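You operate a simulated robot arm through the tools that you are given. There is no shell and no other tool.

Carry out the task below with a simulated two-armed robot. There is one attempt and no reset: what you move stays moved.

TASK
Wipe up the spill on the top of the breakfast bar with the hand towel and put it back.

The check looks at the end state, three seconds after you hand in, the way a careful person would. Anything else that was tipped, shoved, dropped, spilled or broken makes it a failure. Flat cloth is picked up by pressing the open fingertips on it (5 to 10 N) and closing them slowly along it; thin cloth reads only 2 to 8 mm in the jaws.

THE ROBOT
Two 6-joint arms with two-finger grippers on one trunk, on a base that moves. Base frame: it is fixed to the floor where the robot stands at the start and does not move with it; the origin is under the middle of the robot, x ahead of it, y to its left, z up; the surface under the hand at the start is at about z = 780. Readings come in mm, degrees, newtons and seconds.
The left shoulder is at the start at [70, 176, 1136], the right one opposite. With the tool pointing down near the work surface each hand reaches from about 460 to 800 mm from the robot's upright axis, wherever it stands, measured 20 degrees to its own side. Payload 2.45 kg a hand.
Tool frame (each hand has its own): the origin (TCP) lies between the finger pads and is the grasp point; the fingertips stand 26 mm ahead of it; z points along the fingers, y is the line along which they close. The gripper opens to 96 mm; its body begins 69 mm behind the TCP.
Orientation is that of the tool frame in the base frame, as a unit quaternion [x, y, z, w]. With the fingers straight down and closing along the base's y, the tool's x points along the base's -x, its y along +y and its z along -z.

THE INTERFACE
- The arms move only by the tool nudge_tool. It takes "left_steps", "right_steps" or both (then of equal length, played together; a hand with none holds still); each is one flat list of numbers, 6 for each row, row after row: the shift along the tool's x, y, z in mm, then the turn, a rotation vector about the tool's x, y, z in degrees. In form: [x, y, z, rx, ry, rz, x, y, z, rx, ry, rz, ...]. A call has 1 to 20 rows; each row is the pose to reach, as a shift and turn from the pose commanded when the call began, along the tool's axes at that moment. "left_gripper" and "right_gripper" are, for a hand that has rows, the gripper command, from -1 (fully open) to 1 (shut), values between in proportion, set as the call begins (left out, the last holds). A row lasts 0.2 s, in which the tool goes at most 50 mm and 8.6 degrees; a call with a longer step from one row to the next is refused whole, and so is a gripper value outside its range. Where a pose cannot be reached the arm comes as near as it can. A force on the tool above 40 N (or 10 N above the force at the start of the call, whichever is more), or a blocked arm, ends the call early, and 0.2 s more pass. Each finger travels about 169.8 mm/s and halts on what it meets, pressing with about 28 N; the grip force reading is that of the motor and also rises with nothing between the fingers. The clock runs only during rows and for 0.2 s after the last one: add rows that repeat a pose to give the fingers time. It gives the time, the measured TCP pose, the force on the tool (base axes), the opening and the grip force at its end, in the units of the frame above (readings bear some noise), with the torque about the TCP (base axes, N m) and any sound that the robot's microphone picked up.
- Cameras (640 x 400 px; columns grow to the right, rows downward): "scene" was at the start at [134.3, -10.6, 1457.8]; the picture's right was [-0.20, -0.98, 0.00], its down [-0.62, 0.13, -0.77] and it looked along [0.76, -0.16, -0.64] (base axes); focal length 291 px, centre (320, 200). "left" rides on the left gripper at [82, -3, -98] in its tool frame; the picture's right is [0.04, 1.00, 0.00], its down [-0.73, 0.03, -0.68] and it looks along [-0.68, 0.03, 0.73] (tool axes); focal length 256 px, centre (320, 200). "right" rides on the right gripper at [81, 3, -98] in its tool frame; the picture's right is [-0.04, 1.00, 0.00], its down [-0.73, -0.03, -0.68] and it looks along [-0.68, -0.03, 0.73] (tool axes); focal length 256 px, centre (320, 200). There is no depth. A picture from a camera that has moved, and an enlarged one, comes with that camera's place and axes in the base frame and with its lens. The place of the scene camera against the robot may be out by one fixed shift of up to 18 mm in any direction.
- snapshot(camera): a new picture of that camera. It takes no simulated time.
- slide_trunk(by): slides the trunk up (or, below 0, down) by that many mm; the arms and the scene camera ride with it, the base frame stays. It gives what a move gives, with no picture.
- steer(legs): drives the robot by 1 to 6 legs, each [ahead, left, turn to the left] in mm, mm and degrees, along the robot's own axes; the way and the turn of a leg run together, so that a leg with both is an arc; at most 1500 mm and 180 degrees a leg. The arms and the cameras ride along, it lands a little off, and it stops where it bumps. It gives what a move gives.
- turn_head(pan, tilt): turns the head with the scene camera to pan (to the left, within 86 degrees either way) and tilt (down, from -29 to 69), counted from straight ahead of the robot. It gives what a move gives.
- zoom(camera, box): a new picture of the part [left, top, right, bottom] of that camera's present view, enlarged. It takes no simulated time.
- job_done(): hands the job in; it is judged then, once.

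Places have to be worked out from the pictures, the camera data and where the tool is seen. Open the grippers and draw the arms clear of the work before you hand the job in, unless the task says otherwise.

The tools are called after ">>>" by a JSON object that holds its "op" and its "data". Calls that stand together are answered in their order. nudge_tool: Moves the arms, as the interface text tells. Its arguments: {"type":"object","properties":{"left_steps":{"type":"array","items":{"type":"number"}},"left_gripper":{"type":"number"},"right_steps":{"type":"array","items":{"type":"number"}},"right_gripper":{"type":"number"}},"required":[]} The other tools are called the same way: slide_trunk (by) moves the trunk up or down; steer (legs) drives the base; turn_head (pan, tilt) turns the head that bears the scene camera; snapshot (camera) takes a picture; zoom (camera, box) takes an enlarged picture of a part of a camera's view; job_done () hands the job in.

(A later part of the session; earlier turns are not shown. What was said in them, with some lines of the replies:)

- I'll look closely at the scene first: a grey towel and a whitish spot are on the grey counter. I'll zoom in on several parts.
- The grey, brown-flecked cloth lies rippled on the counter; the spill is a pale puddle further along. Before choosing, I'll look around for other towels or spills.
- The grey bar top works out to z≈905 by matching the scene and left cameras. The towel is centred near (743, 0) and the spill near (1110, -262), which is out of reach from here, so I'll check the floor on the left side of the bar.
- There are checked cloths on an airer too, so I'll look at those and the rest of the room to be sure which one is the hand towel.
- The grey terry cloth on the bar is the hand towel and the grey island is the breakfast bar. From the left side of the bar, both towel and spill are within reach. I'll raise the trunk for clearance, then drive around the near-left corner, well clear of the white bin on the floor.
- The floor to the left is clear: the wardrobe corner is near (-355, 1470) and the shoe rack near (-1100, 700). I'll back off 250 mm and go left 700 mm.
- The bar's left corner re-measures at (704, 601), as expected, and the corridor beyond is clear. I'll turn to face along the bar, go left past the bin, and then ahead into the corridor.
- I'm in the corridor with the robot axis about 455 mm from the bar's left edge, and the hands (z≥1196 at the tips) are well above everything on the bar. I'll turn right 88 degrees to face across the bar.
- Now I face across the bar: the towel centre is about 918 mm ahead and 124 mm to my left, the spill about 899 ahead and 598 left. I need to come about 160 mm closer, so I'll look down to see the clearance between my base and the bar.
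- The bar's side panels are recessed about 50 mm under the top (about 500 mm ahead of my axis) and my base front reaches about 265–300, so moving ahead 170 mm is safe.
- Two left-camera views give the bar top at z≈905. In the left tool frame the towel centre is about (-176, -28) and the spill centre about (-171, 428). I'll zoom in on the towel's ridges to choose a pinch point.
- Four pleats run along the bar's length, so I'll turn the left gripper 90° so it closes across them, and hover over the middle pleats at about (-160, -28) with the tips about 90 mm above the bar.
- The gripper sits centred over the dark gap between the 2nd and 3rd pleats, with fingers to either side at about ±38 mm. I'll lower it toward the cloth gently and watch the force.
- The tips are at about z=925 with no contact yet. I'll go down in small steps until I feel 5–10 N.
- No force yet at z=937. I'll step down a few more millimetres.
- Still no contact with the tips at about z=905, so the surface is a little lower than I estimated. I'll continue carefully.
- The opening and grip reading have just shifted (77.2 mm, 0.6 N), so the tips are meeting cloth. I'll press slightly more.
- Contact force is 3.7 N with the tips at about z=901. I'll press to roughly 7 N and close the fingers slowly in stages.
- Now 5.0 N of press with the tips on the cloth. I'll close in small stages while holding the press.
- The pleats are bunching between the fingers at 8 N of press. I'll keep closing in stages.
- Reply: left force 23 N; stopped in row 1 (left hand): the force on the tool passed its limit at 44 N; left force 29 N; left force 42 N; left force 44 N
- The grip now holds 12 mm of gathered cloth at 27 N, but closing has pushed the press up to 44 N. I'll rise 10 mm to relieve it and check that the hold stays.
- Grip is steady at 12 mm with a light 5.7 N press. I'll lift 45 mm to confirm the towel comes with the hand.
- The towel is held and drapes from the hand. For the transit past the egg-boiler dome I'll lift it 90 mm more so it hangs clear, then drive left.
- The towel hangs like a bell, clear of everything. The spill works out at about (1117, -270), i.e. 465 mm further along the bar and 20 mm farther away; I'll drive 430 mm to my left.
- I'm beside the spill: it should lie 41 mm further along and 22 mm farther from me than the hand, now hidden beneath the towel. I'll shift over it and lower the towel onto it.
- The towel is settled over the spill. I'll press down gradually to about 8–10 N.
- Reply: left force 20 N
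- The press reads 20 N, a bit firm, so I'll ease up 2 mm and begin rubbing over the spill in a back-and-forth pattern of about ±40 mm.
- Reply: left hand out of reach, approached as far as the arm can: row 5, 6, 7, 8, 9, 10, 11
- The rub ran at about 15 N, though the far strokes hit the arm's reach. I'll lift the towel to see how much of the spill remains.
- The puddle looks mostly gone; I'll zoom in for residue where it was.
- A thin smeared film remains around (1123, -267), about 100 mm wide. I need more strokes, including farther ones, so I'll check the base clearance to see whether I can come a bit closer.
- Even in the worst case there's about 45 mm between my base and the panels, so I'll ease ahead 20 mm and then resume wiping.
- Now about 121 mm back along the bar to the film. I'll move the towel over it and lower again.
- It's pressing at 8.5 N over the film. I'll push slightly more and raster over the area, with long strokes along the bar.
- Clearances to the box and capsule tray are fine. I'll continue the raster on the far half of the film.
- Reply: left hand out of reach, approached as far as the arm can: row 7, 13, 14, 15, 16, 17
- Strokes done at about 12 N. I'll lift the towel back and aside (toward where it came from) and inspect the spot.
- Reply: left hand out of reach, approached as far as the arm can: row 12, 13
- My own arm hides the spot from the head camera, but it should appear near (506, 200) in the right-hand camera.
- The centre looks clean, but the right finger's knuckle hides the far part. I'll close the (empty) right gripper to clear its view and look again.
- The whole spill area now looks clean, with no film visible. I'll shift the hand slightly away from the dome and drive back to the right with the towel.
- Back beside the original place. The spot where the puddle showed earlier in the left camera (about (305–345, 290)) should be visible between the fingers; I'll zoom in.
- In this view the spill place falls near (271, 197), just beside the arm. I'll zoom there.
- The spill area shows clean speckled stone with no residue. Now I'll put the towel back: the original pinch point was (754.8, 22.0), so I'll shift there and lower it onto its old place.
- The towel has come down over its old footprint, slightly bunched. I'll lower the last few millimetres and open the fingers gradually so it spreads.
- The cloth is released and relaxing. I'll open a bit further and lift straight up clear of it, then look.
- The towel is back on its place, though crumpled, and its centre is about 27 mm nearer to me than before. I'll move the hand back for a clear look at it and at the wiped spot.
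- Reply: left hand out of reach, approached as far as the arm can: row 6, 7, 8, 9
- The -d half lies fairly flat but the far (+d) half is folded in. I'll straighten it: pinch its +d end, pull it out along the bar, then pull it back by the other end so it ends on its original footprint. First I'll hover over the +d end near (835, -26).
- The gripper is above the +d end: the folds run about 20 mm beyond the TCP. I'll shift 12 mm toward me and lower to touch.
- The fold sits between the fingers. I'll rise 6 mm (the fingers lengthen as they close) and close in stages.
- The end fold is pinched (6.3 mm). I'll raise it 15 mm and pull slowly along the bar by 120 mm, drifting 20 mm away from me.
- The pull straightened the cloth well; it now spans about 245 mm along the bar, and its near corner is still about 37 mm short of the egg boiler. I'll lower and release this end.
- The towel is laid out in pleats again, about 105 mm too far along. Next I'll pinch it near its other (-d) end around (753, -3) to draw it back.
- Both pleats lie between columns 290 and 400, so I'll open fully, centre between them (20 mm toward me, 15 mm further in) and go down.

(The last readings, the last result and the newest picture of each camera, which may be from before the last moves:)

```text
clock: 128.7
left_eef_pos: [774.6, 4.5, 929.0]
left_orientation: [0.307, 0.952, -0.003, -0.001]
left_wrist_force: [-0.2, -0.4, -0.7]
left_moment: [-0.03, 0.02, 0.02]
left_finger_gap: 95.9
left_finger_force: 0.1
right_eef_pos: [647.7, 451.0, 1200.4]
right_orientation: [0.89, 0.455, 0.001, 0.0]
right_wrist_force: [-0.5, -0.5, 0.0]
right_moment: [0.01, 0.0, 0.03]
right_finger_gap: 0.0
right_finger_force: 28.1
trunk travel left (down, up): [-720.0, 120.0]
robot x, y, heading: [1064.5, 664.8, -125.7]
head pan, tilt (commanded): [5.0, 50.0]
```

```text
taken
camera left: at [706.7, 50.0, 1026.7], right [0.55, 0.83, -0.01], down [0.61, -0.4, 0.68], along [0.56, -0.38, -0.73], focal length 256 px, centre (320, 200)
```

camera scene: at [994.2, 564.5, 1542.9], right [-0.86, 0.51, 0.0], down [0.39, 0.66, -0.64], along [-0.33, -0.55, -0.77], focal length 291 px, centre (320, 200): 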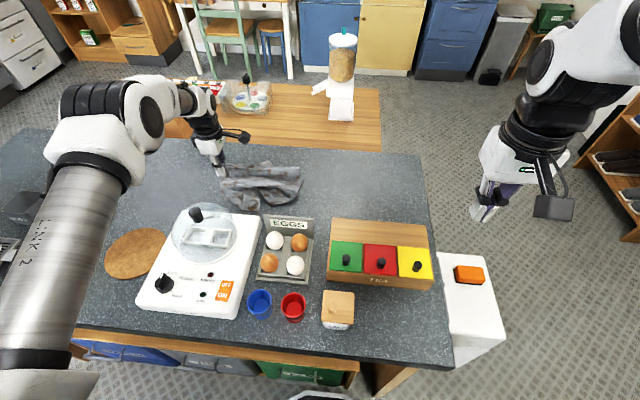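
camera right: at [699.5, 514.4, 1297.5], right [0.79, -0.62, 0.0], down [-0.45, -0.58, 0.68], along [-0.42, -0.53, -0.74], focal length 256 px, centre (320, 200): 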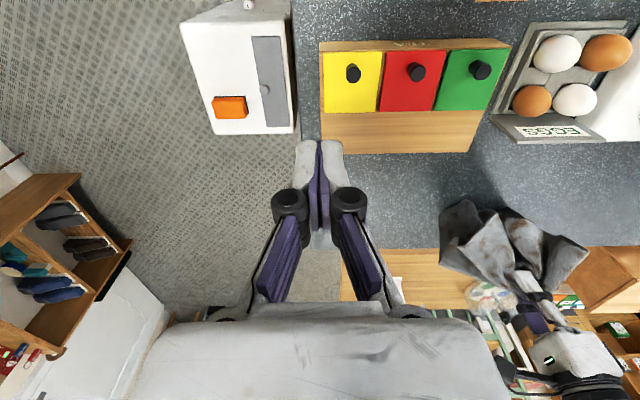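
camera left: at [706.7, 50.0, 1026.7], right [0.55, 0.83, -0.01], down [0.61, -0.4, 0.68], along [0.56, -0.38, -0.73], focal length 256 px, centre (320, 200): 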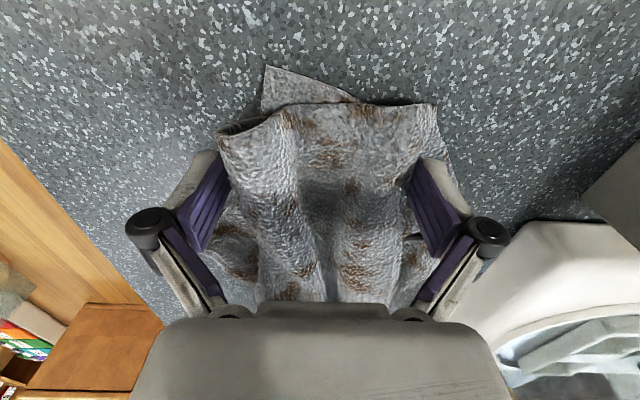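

Both pleats are between the fingers. I'll press lightly and close in stages, rising a little as the fingers lengthen.

>>> {"op": "nudge_tool", "data": {"left_steps": [0, 0, 1.5, 0, 0, 0, 0, 0, 3, 0, 0, 0], "left_gripper": -0.7}}

>>> {"op": "nudge_tool", "data": {"left_steps": [0, 0, 0, 0, 0, 0, 0, 0, 0, 0, 0, 0], "left_gripper": -0.4}}

>>> {"op": "nudge_tool", "data": {"left_steps": [0, 0, -2, 0, 0, 0, 0, 0, -3, 0, 0, 0], "left_gripper": -0.1}}

>>> {"op": "nudge_tool", "data": {"left_steps": [0, 0, -2, 0, 0, 0, 0, 0, -3, 0, 0, 0], "left_gripper": 0.3}}

>>> {"op": "nudge_tool", "data": {"left_steps": [0, 0, -1, 0, 0, 0, 0, 0, -2, 0, 0, 0, 0, 0, -2, 0, 0, 0], "left_gripper": 1}}

>>> {"op": "snapshot", "data": {"camera": "left"}}

```text
clock: 129.3
left_eef_pos: [775.3, 5.1, 925.0]
left_orientation: [0.308, 0.951, -0.003, -0.001]
left_wrist_force: [-0.7, 0.8, 0.1]
left_moment: [0.02, -0.02, -0.02]
left_finger_gap: 81.7
left_finger_force: 0.0
right_eef_pos: [647.4, 450.7, 1200.7]
right_orientation: [0.89, 0.456, 0.0, -0.001]
right_wrist_force: [0.3, -0.5, 0.4]
right_moment: [-0.02, -0.01, 0.01]
right_finger_gap: 0.0
right_finger_force: 28.4
trunk travel left (down, up): [-720.0, 120.0]
robot x, y, heading: [1064.3, 665.0, -125.5]
head pan, tilt (commanded): [5.0, 50.0]
```

```text
clock: 129.9
left_eef_pos: [774.9, 6.2, 926.2]
left_orientation: [0.307, 0.952, -0.003, -0.001]
left_wrist_force: [-0.6, 0.7, 0.4]
left_moment: [0.01, -0.04, 0.0]
left_finger_gap: 67.8
left_finger_force: 0.2
right_eef_pos: [648.0, 450.4, 1199.9]
right_orientation: [0.89, 0.456, 0.001, -0.001]
right_wrist_force: [1.3, 0.5, 0.1]
right_moment: [-0.01, -0.01, -0.01]
right_finger_gap: 0.1
right_finger_force: 28.0
trunk travel left (down, up): [-720.0, 120.0]
robot x, y, heading: [1064.3, 663.9, -125.9]
head pan, tilt (commanded): [5.0, 50.0]
```

```text
clock: 130.5
left_eef_pos: [775.6, 5.4, 929.7]
left_orientation: [0.308, 0.951, -0.003, -0.001]
left_wrist_force: [-0.3, 0.2, 0.8]
left_moment: [-0.01, -0.04, 0.02]
left_finger_gap: 53.5
left_finger_force: 0.5
right_eef_pos: [648.4, 450.8, 1200.4]
right_orientation: [0.89, 0.455, 0.001, 0.0]
right_wrist_force: [0.6, 0.2, 0.2]
right_moment: [-0.01, 0.02, 0.0]
right_finger_gap: 0.0
right_finger_force: 28.6
trunk travel left (down, up): [-720.0, 120.0]
robot x, y, heading: [1060.3, 665.7, -126.0]
head pan, tilt (commanded): [5.0, 50.0]
```

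```text
clock: 131.1
left_eef_pos: [774.7, 4.9, 932.1]
left_orientation: [0.307, 0.952, -0.003, -0.001]
left_wrist_force: [0.4, -0.5, 1.3]
left_moment: [-0.02, -0.03, 0.03]
left_finger_gap: 31.0
left_finger_force: 0.0
right_eef_pos: [647.7, 450.5, 1198.8]
right_orientation: [0.89, 0.455, 0.0, -0.001]
right_wrist_force: [0.6, 0.4, -0.3]
right_moment: [0.0, 0.0, 0.0]
right_finger_gap: 0.0
right_finger_force: 28.2
trunk travel left (down, up): [-720.0, 120.0]
robot x, y, heading: [1061.4, 663.9, -125.9]
head pan, tilt (commanded): [5.0, 50.0]
```

```text
clock: 131.9
left_eef_pos: [775.4, 4.9, 934.6]
left_orientation: [0.308, 0.952, -0.003, -0.002]
left_wrist_force: [-0.7, -0.5, 0.3]
left_moment: [-0.03, -0.02, 0.04]
left_finger_gap: 15.9
left_finger_force: 27.8
right_eef_pos: [649.3, 451.7, 1199.2]
right_orientation: [0.89, 0.455, 0.001, -0.001]
right_wrist_force: [-0.4, 0.4, 0.1]
right_moment: [-0.01, -0.01, -0.02]
right_finger_gap: 0.0
right_finger_force: 28.2
trunk travel left (down, up): [-720.0, 120.0]
robot x, y, heading: [1062.2, 665.8, -125.8]
head pan, tilt (commanded): [5.0, 50.0]
```

```text
taken
camera left: at [707.4, 51.1, 1032.1], right [0.55, 0.83, -0.01], down [0.61, -0.4, 0.68], along [0.56, -0.38, -0.73], focal length 256 px, centre (320, 200)
```

left: 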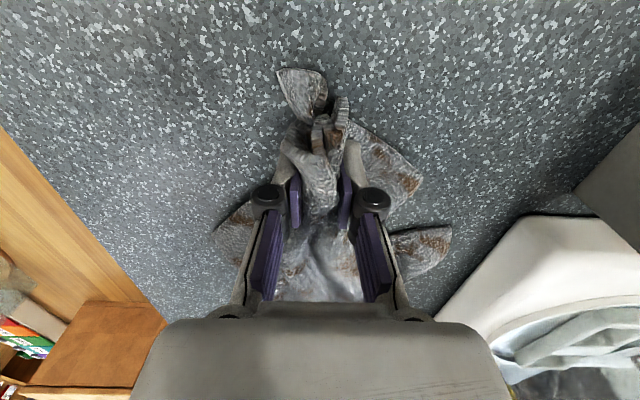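

The end is held firmly (16 mm, 28 N). I'll lift it 16 mm while moving it 28 mm away from me, then drive right 107 mm to draw the towel back onto its place.

>>> {"op": "nudge_tool", "data": {"left_steps": [0, 0, -8, 0, 0, 0, 0, -5, -16, 0, 0, 0, 2, -12, -18, 0, 0, 0, 4, -20, -18, 0, 0, 0, 6, -28, -18, 0, 0, 0, 6, -28, -18, 0, 0, 0]}}

>>> {"op": "steer", "data": {"legs": [[0, -107, 0]]}}

>>> {"op": "snapshot", "data": {"camera": "scene"}}

>>> {"op": "snapshot", "data": {"camera": "left"}}

```text
clock: 133.3
left_eef_pos: [754.5, -14.4, 953.0]
left_orientation: [0.308, 0.952, -0.002, -0.001]
left_wrist_force: [0.4, -0.1, 0.4]
left_moment: [-0.04, 0.01, 0.05]
left_finger_gap: 15.5
left_finger_force: 28.2
right_eef_pos: [648.3, 450.9, 1200.2]
right_orientation: [0.891, 0.455, 0.001, 0.0]
right_wrist_force: [-0.5, 0.0, -0.2]
right_moment: [0.01, 0.0, -0.01]
right_finger_gap: 0.1
right_finger_force: 27.9
trunk travel left (down, up): [-720.0, 120.0]
robot x, y, heading: [1066.8, 665.3, -125.7]
head pan, tilt (commanded): [5.0, 50.0]
```

```text
clock: 134.5
left_eef_pos: [667.0, 47.3, 952.9]
left_orientation: [0.307, 0.952, -0.003, -0.001]
left_wrist_force: [-0.4, 1.0, -0.2]
left_moment: [0.02, 0.04, 0.09]
left_finger_gap: 15.7
left_finger_force: 27.6
right_eef_pos: [562.3, 513.3, 1199.3]
right_orientation: [0.89, 0.456, 0.001, 0.0]
right_wrist_force: [-0.1, 0.6, 0.1]
right_moment: [-0.01, 0.01, 0.0]
right_finger_gap: 0.0
right_finger_force: 28.3
trunk travel left (down, up): [-720.0, 120.0]
robot x, y, heading: [977.6, 726.7, -125.7]
head pan, tilt (commanded): [5.0, 50.0]
```

```text
taken
camera scene: at [907.8, 626.7, 1542.8], right [-0.86, 0.51, 0.0], down [0.39, 0.66, -0.64], along [-0.33, -0.55, -0.77], focal length 291 px, centre (320, 200)
```

scene: 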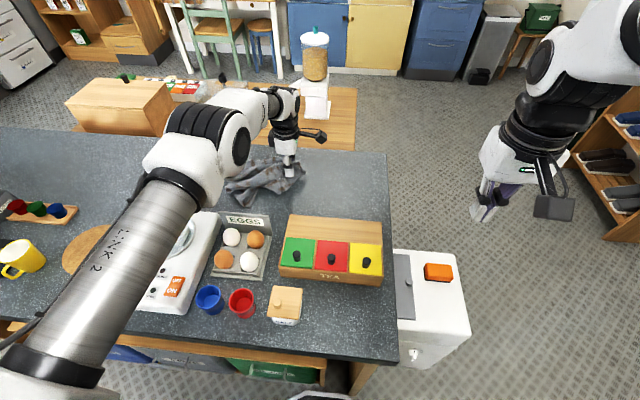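

```text
taken
camera left: at [599.8, 94.2, 1050.4], right [0.55, 0.83, -0.01], down [0.61, -0.4, 0.68], along [0.56, -0.38, -0.73], focal length 256 px, centre (320, 200)
```

left: 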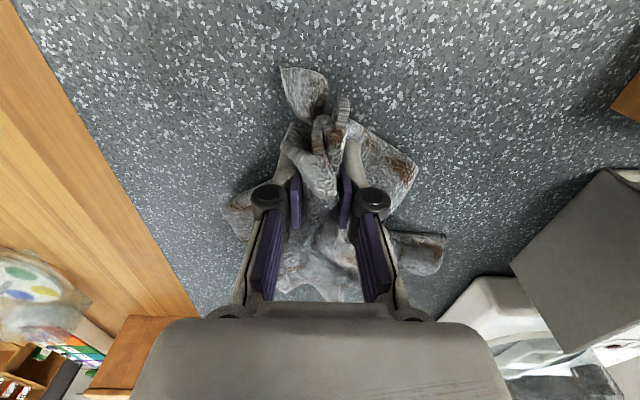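

>>> {"op": "zoom", "data": {"camera": "scene", "box": [190, 120, 350, 220]}}

```text
4.00 times, centred on (270, 170) of scene
camera zoom: at [907.8, 626.7, 1542.8], right [-0.86, 0.51, 0.0], down [0.39, 0.66, -0.64], along [-0.33, -0.55, -0.77], focal length 1163 px, centre (520, 320)
```

zoom: 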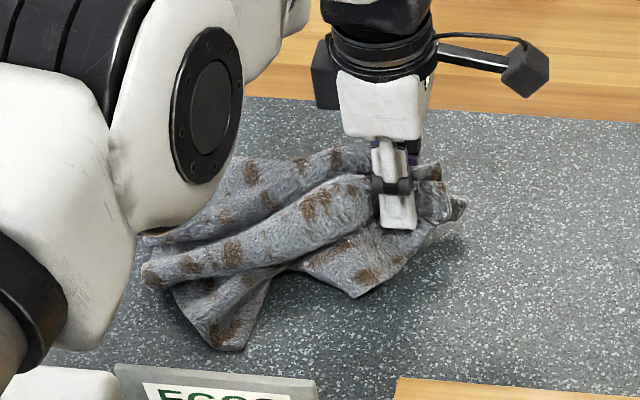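

The towel is back over its footprint (about -115 to +100 mm along, centred within about 20 mm). I'll lower the end and open the fingers wide while staying low, to spread the gathered edge.

>>> {"op": "nudge_tool", "data": {"left_steps": [0, 0, 6, 0, 0, 0, 0, 0, 12, 0, 0, 0, 0, 0, 16, 0, 0, 0, 0, 0, 16, 0, 0, 0]}}

>>> {"op": "nudge_tool", "data": {"left_steps": [0, 0, 0, 0, 0, 0, 0, 0, 1, 0, 0, 0], "left_gripper": 0.4}}

>>> {"op": "nudge_tool", "data": {"left_steps": [0, 0, 1, 0, 0, 0, 0, 0, 2, 0, 0, 0], "left_gripper": 0.0}}

>>> {"op": "nudge_tool", "data": {"left_steps": [0, 0, 1, 0, 0, 0, 0, 0, 2, 0, 0, 0], "left_gripper": -0.5}}

>>> {"op": "snapshot", "data": {"camera": "left"}}

```text
clock: 135.5
left_eef_pos: [668.6, 48.0, 935.3]
left_orientation: [0.307, 0.952, -0.003, 0.0]
left_wrist_force: [0.1, 0.3, 1.0]
left_moment: [0.0, -0.03, 0.02]
left_finger_gap: 15.7
left_finger_force: 27.8
right_eef_pos: [561.3, 513.9, 1201.0]
right_orientation: [0.89, 0.456, 0.001, 0.0]
right_wrist_force: [0.8, 0.1, 0.2]
right_moment: [0.02, 0.0, 0.0]
right_finger_gap: 0.0
right_finger_force: 28.0
trunk travel left (down, up): [-720.0, 120.0]
robot x, y, heading: [978.2, 727.9, -125.9]
head pan, tilt (commanded): [5.0, 50.0]
```

```text
clock: 136.1
left_eef_pos: [667.8, 48.8, 935.4]
left_orientation: [0.308, 0.951, -0.004, -0.001]
left_wrist_force: [0.2, 0.8, 1.3]
left_moment: [-0.02, 0.0, -0.01]
left_finger_gap: 26.7
left_finger_force: 7.0
right_eef_pos: [560.6, 514.7, 1199.8]
right_orientation: [0.89, 0.456, 0.001, -0.001]
right_wrist_force: [1.1, 0.2, -0.1]
right_moment: [-0.02, 0.01, -0.01]
right_finger_gap: 0.3
right_finger_force: 28.0
trunk travel left (down, up): [-720.0, 120.0]
robot x, y, heading: [976.2, 724.7, -125.8]
head pan, tilt (commanded): [5.0, 50.0]
```

```text
clock: 136.7
left_eef_pos: [667.2, 48.2, 933.7]
left_orientation: [0.308, 0.952, -0.004, -0.001]
left_wrist_force: [-0.2, -0.8, -0.5]
left_moment: [0.01, -0.03, -0.02]
left_finger_gap: 48.2
left_finger_force: 0.5
right_eef_pos: [562.0, 513.6, 1200.1]
right_orientation: [0.89, 0.456, 0.0, -0.001]
right_wrist_force: [0.7, 0.3, -0.2]
right_moment: [-0.04, 0.0, 0.0]
right_finger_gap: 0.2
right_finger_force: 27.7
trunk travel left (down, up): [-720.0, 120.0]
robot x, y, heading: [975.3, 729.9, -125.7]
head pan, tilt (commanded): [5.0, 50.0]
```

```text
clock: 137.3
left_eef_pos: [667.1, 48.4, 931.7]
left_orientation: [0.308, 0.952, -0.003, -0.001]
left_wrist_force: [0.5, -0.2, -0.3]
left_moment: [-0.01, 0.01, 0.03]
left_finger_gap: 72.0
left_finger_force: 0.1
right_eef_pos: [561.0, 512.9, 1199.5]
right_orientation: [0.891, 0.455, 0.001, 0.0]
right_wrist_force: [0.2, 0.1, -0.5]
right_moment: [0.0, -0.02, -0.02]
right_finger_gap: 0.1
right_finger_force: 28.1
trunk travel left (down, up): [-720.0, 120.0]
robot x, y, heading: [973.7, 728.1, -125.8]
head pan, tilt (commanded): [5.0, 50.0]
```

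```text
taken
camera left: at [599.8, 93.8, 1029.6], right [0.55, 0.83, -0.01], down [0.61, -0.4, 0.68], along [0.56, -0.38, -0.73], focal length 256 px, centre (320, 200)
```

left: 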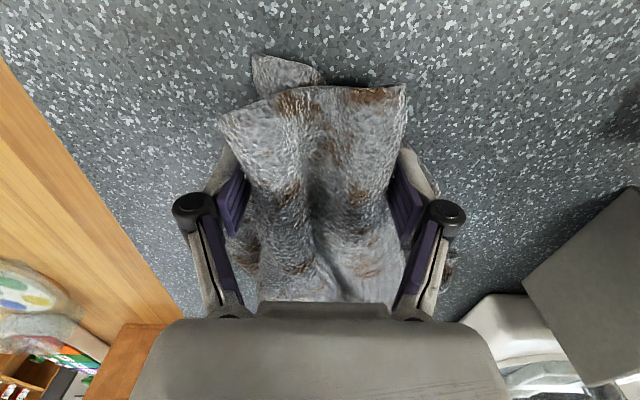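

The gathered edge has spread out again. I'll open fully and lift straight up and back, then review the towel.

>>> {"op": "nudge_tool", "data": {"left_steps": [0, 0, 0, 0, 0, 0, 0, 0, -12, 0, 0, 0, 0, 0, -30, 0, 0, 0, 0, 0, -50, 0, 0, 0, 0, 0, -75, 0, 0, 0, 0, 0, -100, 0, 0, 0, 0, 0, -130, 0, 0, 0, 0, 0, -160, 0, 0, 0, 0, 0, -190, 0, 0, 0, 0, 0, -220, 0, 0, 0, 0, 0, -240, 0, 0, 0, 0, 0, -240, 0, 0, 0], "left_gripper": -0.7}}

>>> {"op": "snapshot", "data": {"camera": "left"}}

>>> {"op": "zoom", "data": {"camera": "scene", "box": [190, 120, 350, 220]}}

```text
clock: 139.9
left_eef_pos: [668.2, 48.5, 1173.1]
left_orientation: [0.308, 0.951, -0.004, -0.001]
left_wrist_force: [0.3, 0.2, -0.2]
left_moment: [-0.01, 0.0, -0.02]
left_finger_gap: 81.7
left_finger_force: 0.2
right_eef_pos: [561.3, 514.2, 1199.8]
right_orientation: [0.89, 0.456, 0.001, 0.0]
right_wrist_force: [-0.1, 0.9, 0.6]
right_moment: [0.01, 0.0, -0.04]
right_finger_gap: 0.2
right_finger_force: 27.5
trunk travel left (down, up): [-720.0, 120.0]
robot x, y, heading: [976.1, 727.9, -125.6]
head pan, tilt (commanded): [5.0, 50.0]
```

```text
taken
camera left: at [600.8, 95.1, 1270.5], right [0.55, 0.83, -0.01], down [0.61, -0.4, 0.68], along [0.56, -0.38, -0.73], focal length 256 px, centre (320, 200)
```

left: 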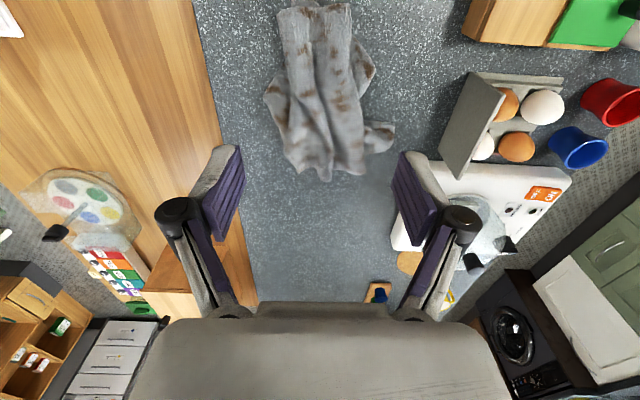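

```text
4.00 times, centred on (270, 170) of scene
camera zoom: at [907.2, 627.0, 1542.8], right [-0.86, 0.51, 0.0], down [0.39, 0.66, -0.64], along [-0.33, -0.55, -0.77], focal length 1163 px, centre (520, 320)
```

zoom: 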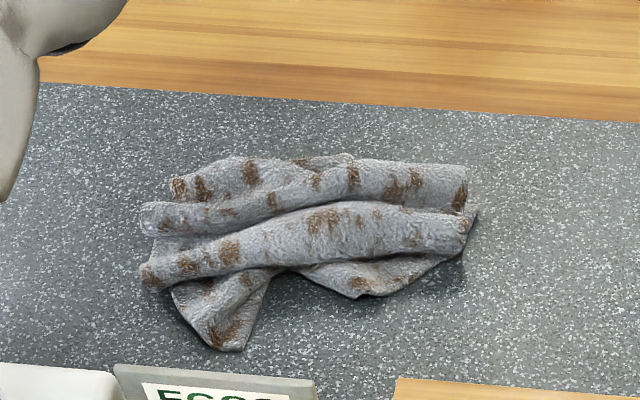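

The towel now lies in pleats along the bar almost as at the start, within about 20 mm of its original centre. I'll check the spill spot (now near (315, 276) in the left view) once more.

>>> {"op": "zoom", "data": {"camera": "left", "box": [260, 225, 370, 300]}}

>>> {"op": "nudge_tool", "data": {"left_steps": [10, 20, 0, 0, 0, 0, 15, 40, 0, 0, 0, 0, 20, 60, 0, 0, 0, 0, 20, 80, 0, 0, 0, 0, 20, 100, 0, 0, 0, 0, 20, 120, 0, 0, 0, 0, 20, 140, 0, 0, 0, 0, 20, 160, 0, 0, 0, 0, 20, 180, 0, 0, 0, 0, 20, 200, 0, 0, 0, 0, 20, 200, 0, 0, 0, 0], "left_gripper": -1}}

>>> {"op": "snapshot", "data": {"camera": "scene"}}

```text
5.33 times, centred on (315, 262) of left
camera zoom: at [600.8, 95.1, 1270.5], right [0.55, 0.83, -0.01], down [0.61, -0.4, 0.68], along [0.56, -0.38, -0.73], focal length 1365 px, centre (347, -133)
```

zoom: 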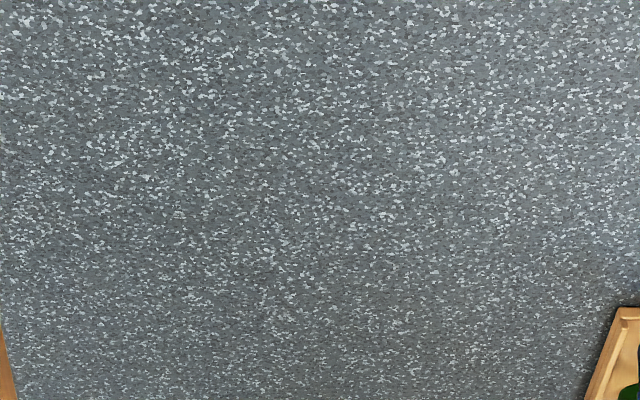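

```text
clock: 142.3
left_eef_pos: [771.6, 221.2, 1170.6]
left_orientation: [0.305, 0.952, -0.002, -0.006]
left_wrist_force: [0.7, 0.3, 0.2]
left_moment: [0.0, 0.0, -0.05]
left_finger_gap: 95.9
left_finger_force: 0.1
right_eef_pos: [560.8, 514.1, 1199.9]
right_orientation: [0.89, 0.456, 0.0, 0.0]
right_wrist_force: [-0.2, -1.1, -0.8]
right_moment: [0.0, 0.0, 0.0]
right_finger_gap: 0.0
right_finger_force: 27.9
trunk travel left (down, up): [-720.0, 120.0]
robot x, y, heading: [975.9, 726.6, -126.1]
head pan, tilt (commanded): [5.0, 50.0]
```

```text
taken
camera scene: at [906.9, 627.0, 1542.8], right [-0.86, 0.51, 0.0], down [0.39, 0.66, -0.64], along [-0.33, -0.55, -0.77], focal length 291 px, centre (320, 200)
```

scene: 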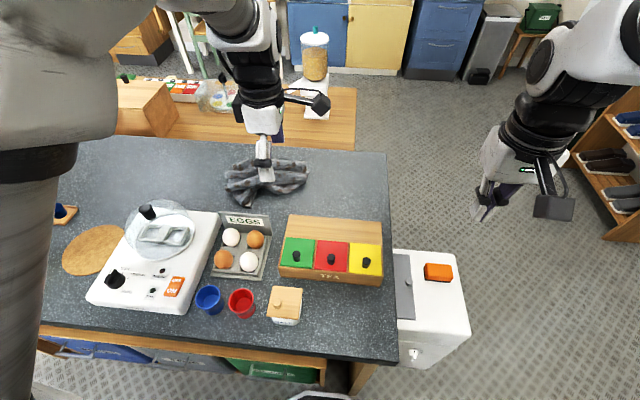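

The stone where the spill was is spotless. I'll turn the left gripper back, open the right gripper, and then back away from the bar.

>>> {"op": "nudge_tool", "data": {"left_steps": [0, 0, -5, 0, 0, 8.2, 0, 0, -10, 0, 0, 16.4, 0, 0, -15, 0, 0, 24.5, 0, 0, -20, 0, 0, 32.7, 0, 0, -25, 0, 0, 40.9, 0, 0, -30, 0, 0, 49.1, 0, 0, -35, 0, 0, 57.3, 0, 0, -40, 0, 0, 65.5, 0, 0, -45, 0, 0, 73.6, 0, 0, -50, 0, 0, 81.8, 0, 0, -50, 0, 0, 90], "right_steps": [0, 0, 0, 0, 0, 0, 0, 0, 0, 0, 0, 0, 0, 0, 0, 0, 0, 0, 0, 0, 0, 0, 0, 0, 0, 0, 0, 0, 0, 0, 0, 0, 0, 0, 0, 0, 0, 0, 0, 0, 0, 0, 0, 0, 0, 0, 0, 0, 0, 0, 0, 0, 0, 0, 0, 0, 0, 0, 0, 0, 0, 0, 0, 0, 0, 0], "right_gripper": -1, "left_gripper": -1}}

>>> {"op": "steer", "data": {"legs": [[-250, 0, 0]]}}

>>> {"op": "turn_head", "data": {"pan": 20, "tilt": 40}}

>>> {"op": "snapshot", "data": {"camera": "scene"}}

>>> {"op": "snapshot", "data": {"camera": "left"}}

```text
clock: 144.7
left_eef_pos: [768.8, 223.7, 1221.1]
left_orientation: [0.891, 0.454, -0.003, 0.002]
left_wrist_force: [-0.4, 0.7, 0.7]
left_moment: [-0.02, 0.0, 0.04]
left_finger_gap: 95.9
left_finger_force: 0.0
right_eef_pos: [561.0, 514.5, 1200.1]
right_orientation: [0.89, 0.455, 0.001, 0.0]
right_wrist_force: [-0.6, -0.3, -0.5]
right_moment: [-0.01, 0.02, 0.01]
right_finger_gap: 95.9
right_finger_force: 0.0
trunk travel left (down, up): [-720.0, 120.0]
robot x, y, heading: [978.9, 732.6, -125.6]
head pan, tilt (commanded): [5.0, 50.0]
```

```text
clock: 146.5
left_eef_pos: [914.9, 424.6, 1220.6]
left_orientation: [0.891, 0.455, -0.002, 0.001]
left_wrist_force: [-0.3, 0.8, -0.9]
left_moment: [0.01, 0.01, 0.02]
left_finger_gap: 96.0
left_finger_force: 0.0
right_eef_pos: [705.5, 714.9, 1199.5]
right_orientation: [0.89, 0.456, 0.002, -0.001]
right_wrist_force: [-0.6, 0.1, 1.1]
right_moment: [0.05, -0.03, 0.04]
right_finger_gap: 96.2
right_finger_force: 0.0
trunk travel left (down, up): [-720.0, 120.0]
robot x, y, heading: [1122.0, 928.4, -125.7]
head pan, tilt (commanded): [5.0, 50.0]
```

```text
clock: 147.3
left_eef_pos: [916.2, 425.1, 1222.7]
left_orientation: [0.89, 0.455, -0.003, 0.001]
left_wrist_force: [0.8, -0.6, -0.1]
left_moment: [0.01, 0.05, 0.01]
left_finger_gap: 96.0
left_finger_force: 0.1
right_eef_pos: [707.3, 716.8, 1200.1]
right_orientation: [0.89, 0.456, 0.001, -0.001]
right_wrist_force: [0.5, -0.7, -0.2]
right_moment: [0.01, 0.01, 0.0]
right_finger_gap: 95.9
right_finger_force: 0.1
trunk travel left (down, up): [-720.0, 120.0]
robot x, y, heading: [1118.1, 927.2, -125.9]
head pan, tilt (commanded): [20.0, 40.0]
```

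```text
taken
camera scene: at [1069.5, 814.0, 1557.1], right [-0.96, 0.27, 0.0], down [0.17, 0.62, -0.77], along [-0.21, -0.74, -0.64], focal length 291 px, centre (320, 200)
```

scene: 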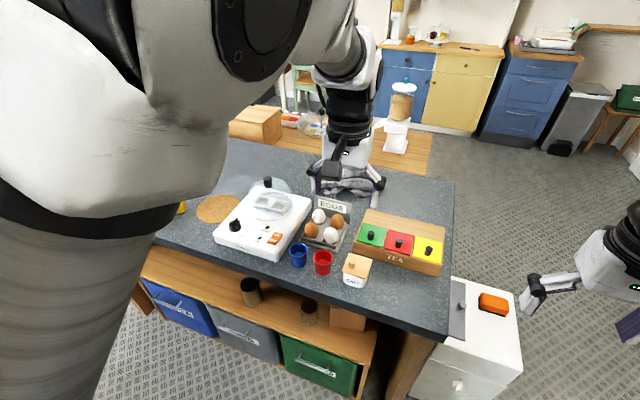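

```text
taken
camera left: at [960.7, 495.0, 1319.1], right [0.83, -0.55, 0.0], down [-0.4, -0.61, 0.68], along [-0.38, -0.57, -0.73], focal length 256 px, centre (320, 200)
```

left: 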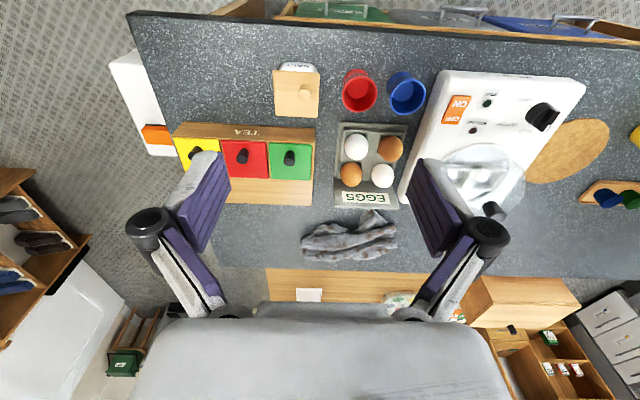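

The towel's footprint now measures about -136…118 mm by -101…~60 mm against the original -130…125 by -104…94, so it's back in place. I'll do a last check of the wiped spot and the other objects.

>>> {"op": "zoom", "data": {"camera": "left", "box": [490, 180, 640, 280]}}

>>> {"op": "zoom", "data": {"camera": "left", "box": [250, 100, 450, 280]}}

>>> {"op": "turn_head", "data": {"pan": 62, "tilt": 35}}

>>> {"op": "snapshot", "data": {"camera": "scene"}}

```text
4.00 times, centred on (565, 230) of left
camera zoom: at [960.7, 495.0, 1319.1], right [0.83, -0.55, 0.0], down [-0.4, -0.61, 0.68], along [-0.38, -0.57, -0.73], focal length 1024 px, centre (-660, 80)
```

zoom: 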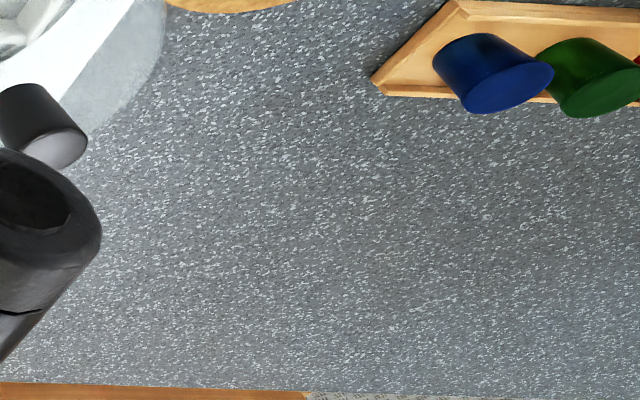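

```text
2.22 times, centred on (350, 190) of left
camera zoom: at [960.7, 495.0, 1319.1], right [0.83, -0.55, 0.0], down [-0.4, -0.61, 0.68], along [-0.38, -0.57, -0.73], focal length 569 px, centre (253, 222)
```

zoom: 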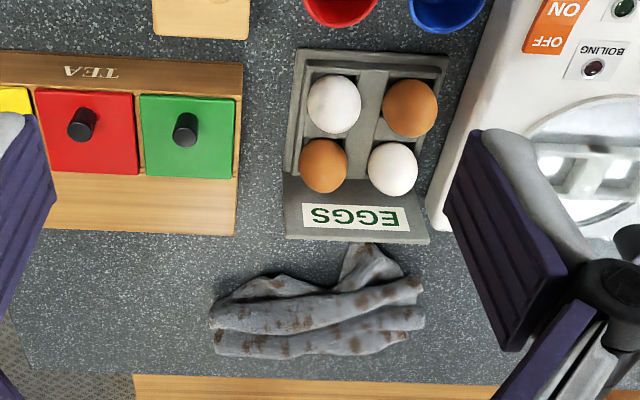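

```text
clock: 148.3
left_eef_pos: [915.2, 425.7, 1221.8]
left_orientation: [0.89, 0.455, -0.003, 0.002]
left_wrist_force: [0.1, 0.0, -0.1]
left_moment: [0.0, -0.01, 0.01]
left_finger_gap: 96.0
left_finger_force: 0.1
right_eef_pos: [706.8, 715.7, 1199.3]
right_orientation: [0.89, 0.456, 0.001, 0.0]
right_wrist_force: [-0.2, -0.5, -0.7]
right_moment: [-0.04, 0.0, -0.01]
right_finger_gap: 96.0
right_finger_force: 0.1
trunk travel left (down, up): [-720.0, 120.0]
robot x, y, heading: [1120.6, 929.7, -125.9]
head pan, tilt (commanded): [62.0, 35.0]
```

```text
taken
camera scene: at [1131.0, 816.0, 1564.6], right [-0.9, -0.44, 0.0], down [-0.25, 0.51, -0.82], along [0.36, -0.73, -0.57], focal length 291 px, centre (320, 200)
```

scene: 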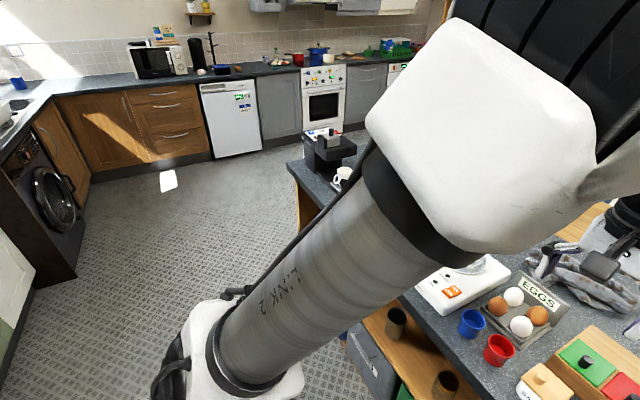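

Everything else stands as it was, the spot is clean and the towel lies in its place. I'll back off another 150 mm so both open hands are fully clear before handing in.

>>> {"op": "steer", "data": {"legs": [[-150, 0, 0]]}}

>>> {"op": "turn_head", "data": {"pan": 10, "tilt": 35}}

>>> {"op": "snapshot", "data": {"camera": "scene"}}

>>> {"op": "snapshot", "data": {"camera": "left"}}

```text
clock: 149.7
left_eef_pos: [1004.0, 548.7, 1220.6]
left_orientation: [0.89, 0.456, -0.001, 0.001]
left_wrist_force: [-0.3, -0.5, -0.5]
left_moment: [0.01, 0.0, 0.0]
left_finger_gap: 96.0
left_finger_force: 0.0
right_eef_pos: [796.1, 837.6, 1199.1]
right_orientation: [0.89, 0.456, 0.002, -0.001]
right_wrist_force: [-1.0, -0.3, 1.1]
right_moment: [0.03, -0.05, -0.01]
right_finger_gap: 96.2
right_finger_force: 0.0
trunk travel left (down, up): [-720.0, 120.0]
robot x, y, heading: [1211.4, 1058.3, -125.6]
head pan, tilt (commanded): [62.0, 35.0]
```

```text
clock: 150.9
left_eef_pos: [1005.4, 550.2, 1221.0]
left_orientation: [0.89, 0.457, -0.002, 0.002]
left_wrist_force: [-0.1, -0.3, -0.4]
left_moment: [-0.01, -0.02, -0.01]
left_finger_gap: 95.9
left_finger_force: 0.0
right_eef_pos: [795.4, 838.6, 1200.4]
right_orientation: [0.89, 0.456, 0.0, 0.0]
right_wrist_force: [-0.8, 1.1, -0.1]
right_moment: [0.03, -0.05, 0.0]
right_finger_gap: 96.0
right_finger_force: 0.1
trunk travel left (down, up): [-720.0, 120.0]
robot x, y, heading: [1208.0, 1052.8, -125.6]
head pan, tilt (commanded): [10.0, 35.0]
```

```text
taken
camera scene: at [1143.7, 940.1, 1564.6], right [-0.9, 0.43, 0.0], down [0.25, 0.52, -0.82], along [-0.35, -0.74, -0.57], focal length 291 px, centre (320, 200)
```

scene: 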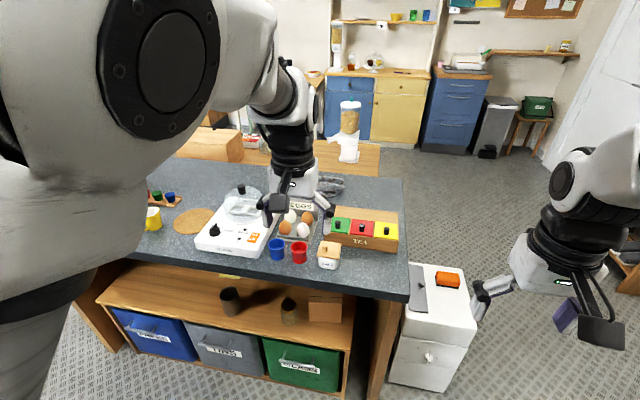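

```text
taken
camera left: at [1050.5, 618.7, 1318.6], right [0.83, -0.55, 0.0], down [-0.4, -0.61, 0.68], along [-0.38, -0.57, -0.73], focal length 256 px, centre (320, 200)
```

left: 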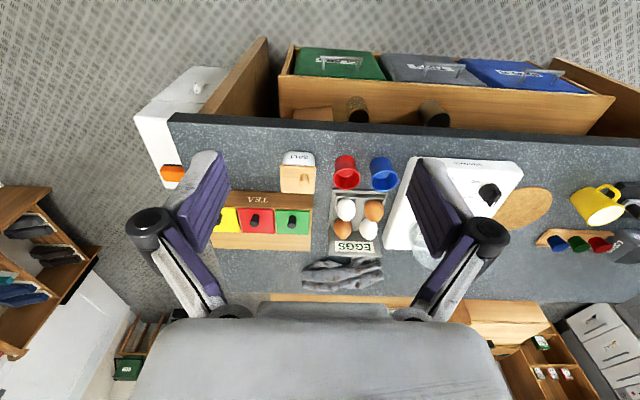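

The bar is clean, the towel lies where it was, everything else is standing undisturbed, and both hands are open and clear. I'm handing the job in.

>>> {"op": "job_done", "data": {}}

```text
The job is handed in.
```

I wiped up the spill on the breakfast bar, and the hand towel is back on the bar where it was. I've handed the job in.

- **Spill:** The first pass left a thin smear, so I went over it again. Close-ups after that showed clean stone with no residue.
- **Towel:** It lies in pleats along the bar again, within about 20 mm of its original centre. The pleats are not arranged exactly as before, and one corner sticks out slightly on the side where I was standing.
- **Everything else:** In the last pictures nothing else on the bar looked tipped or moved. Both grippers are open, and I backed the robot away from the bar.
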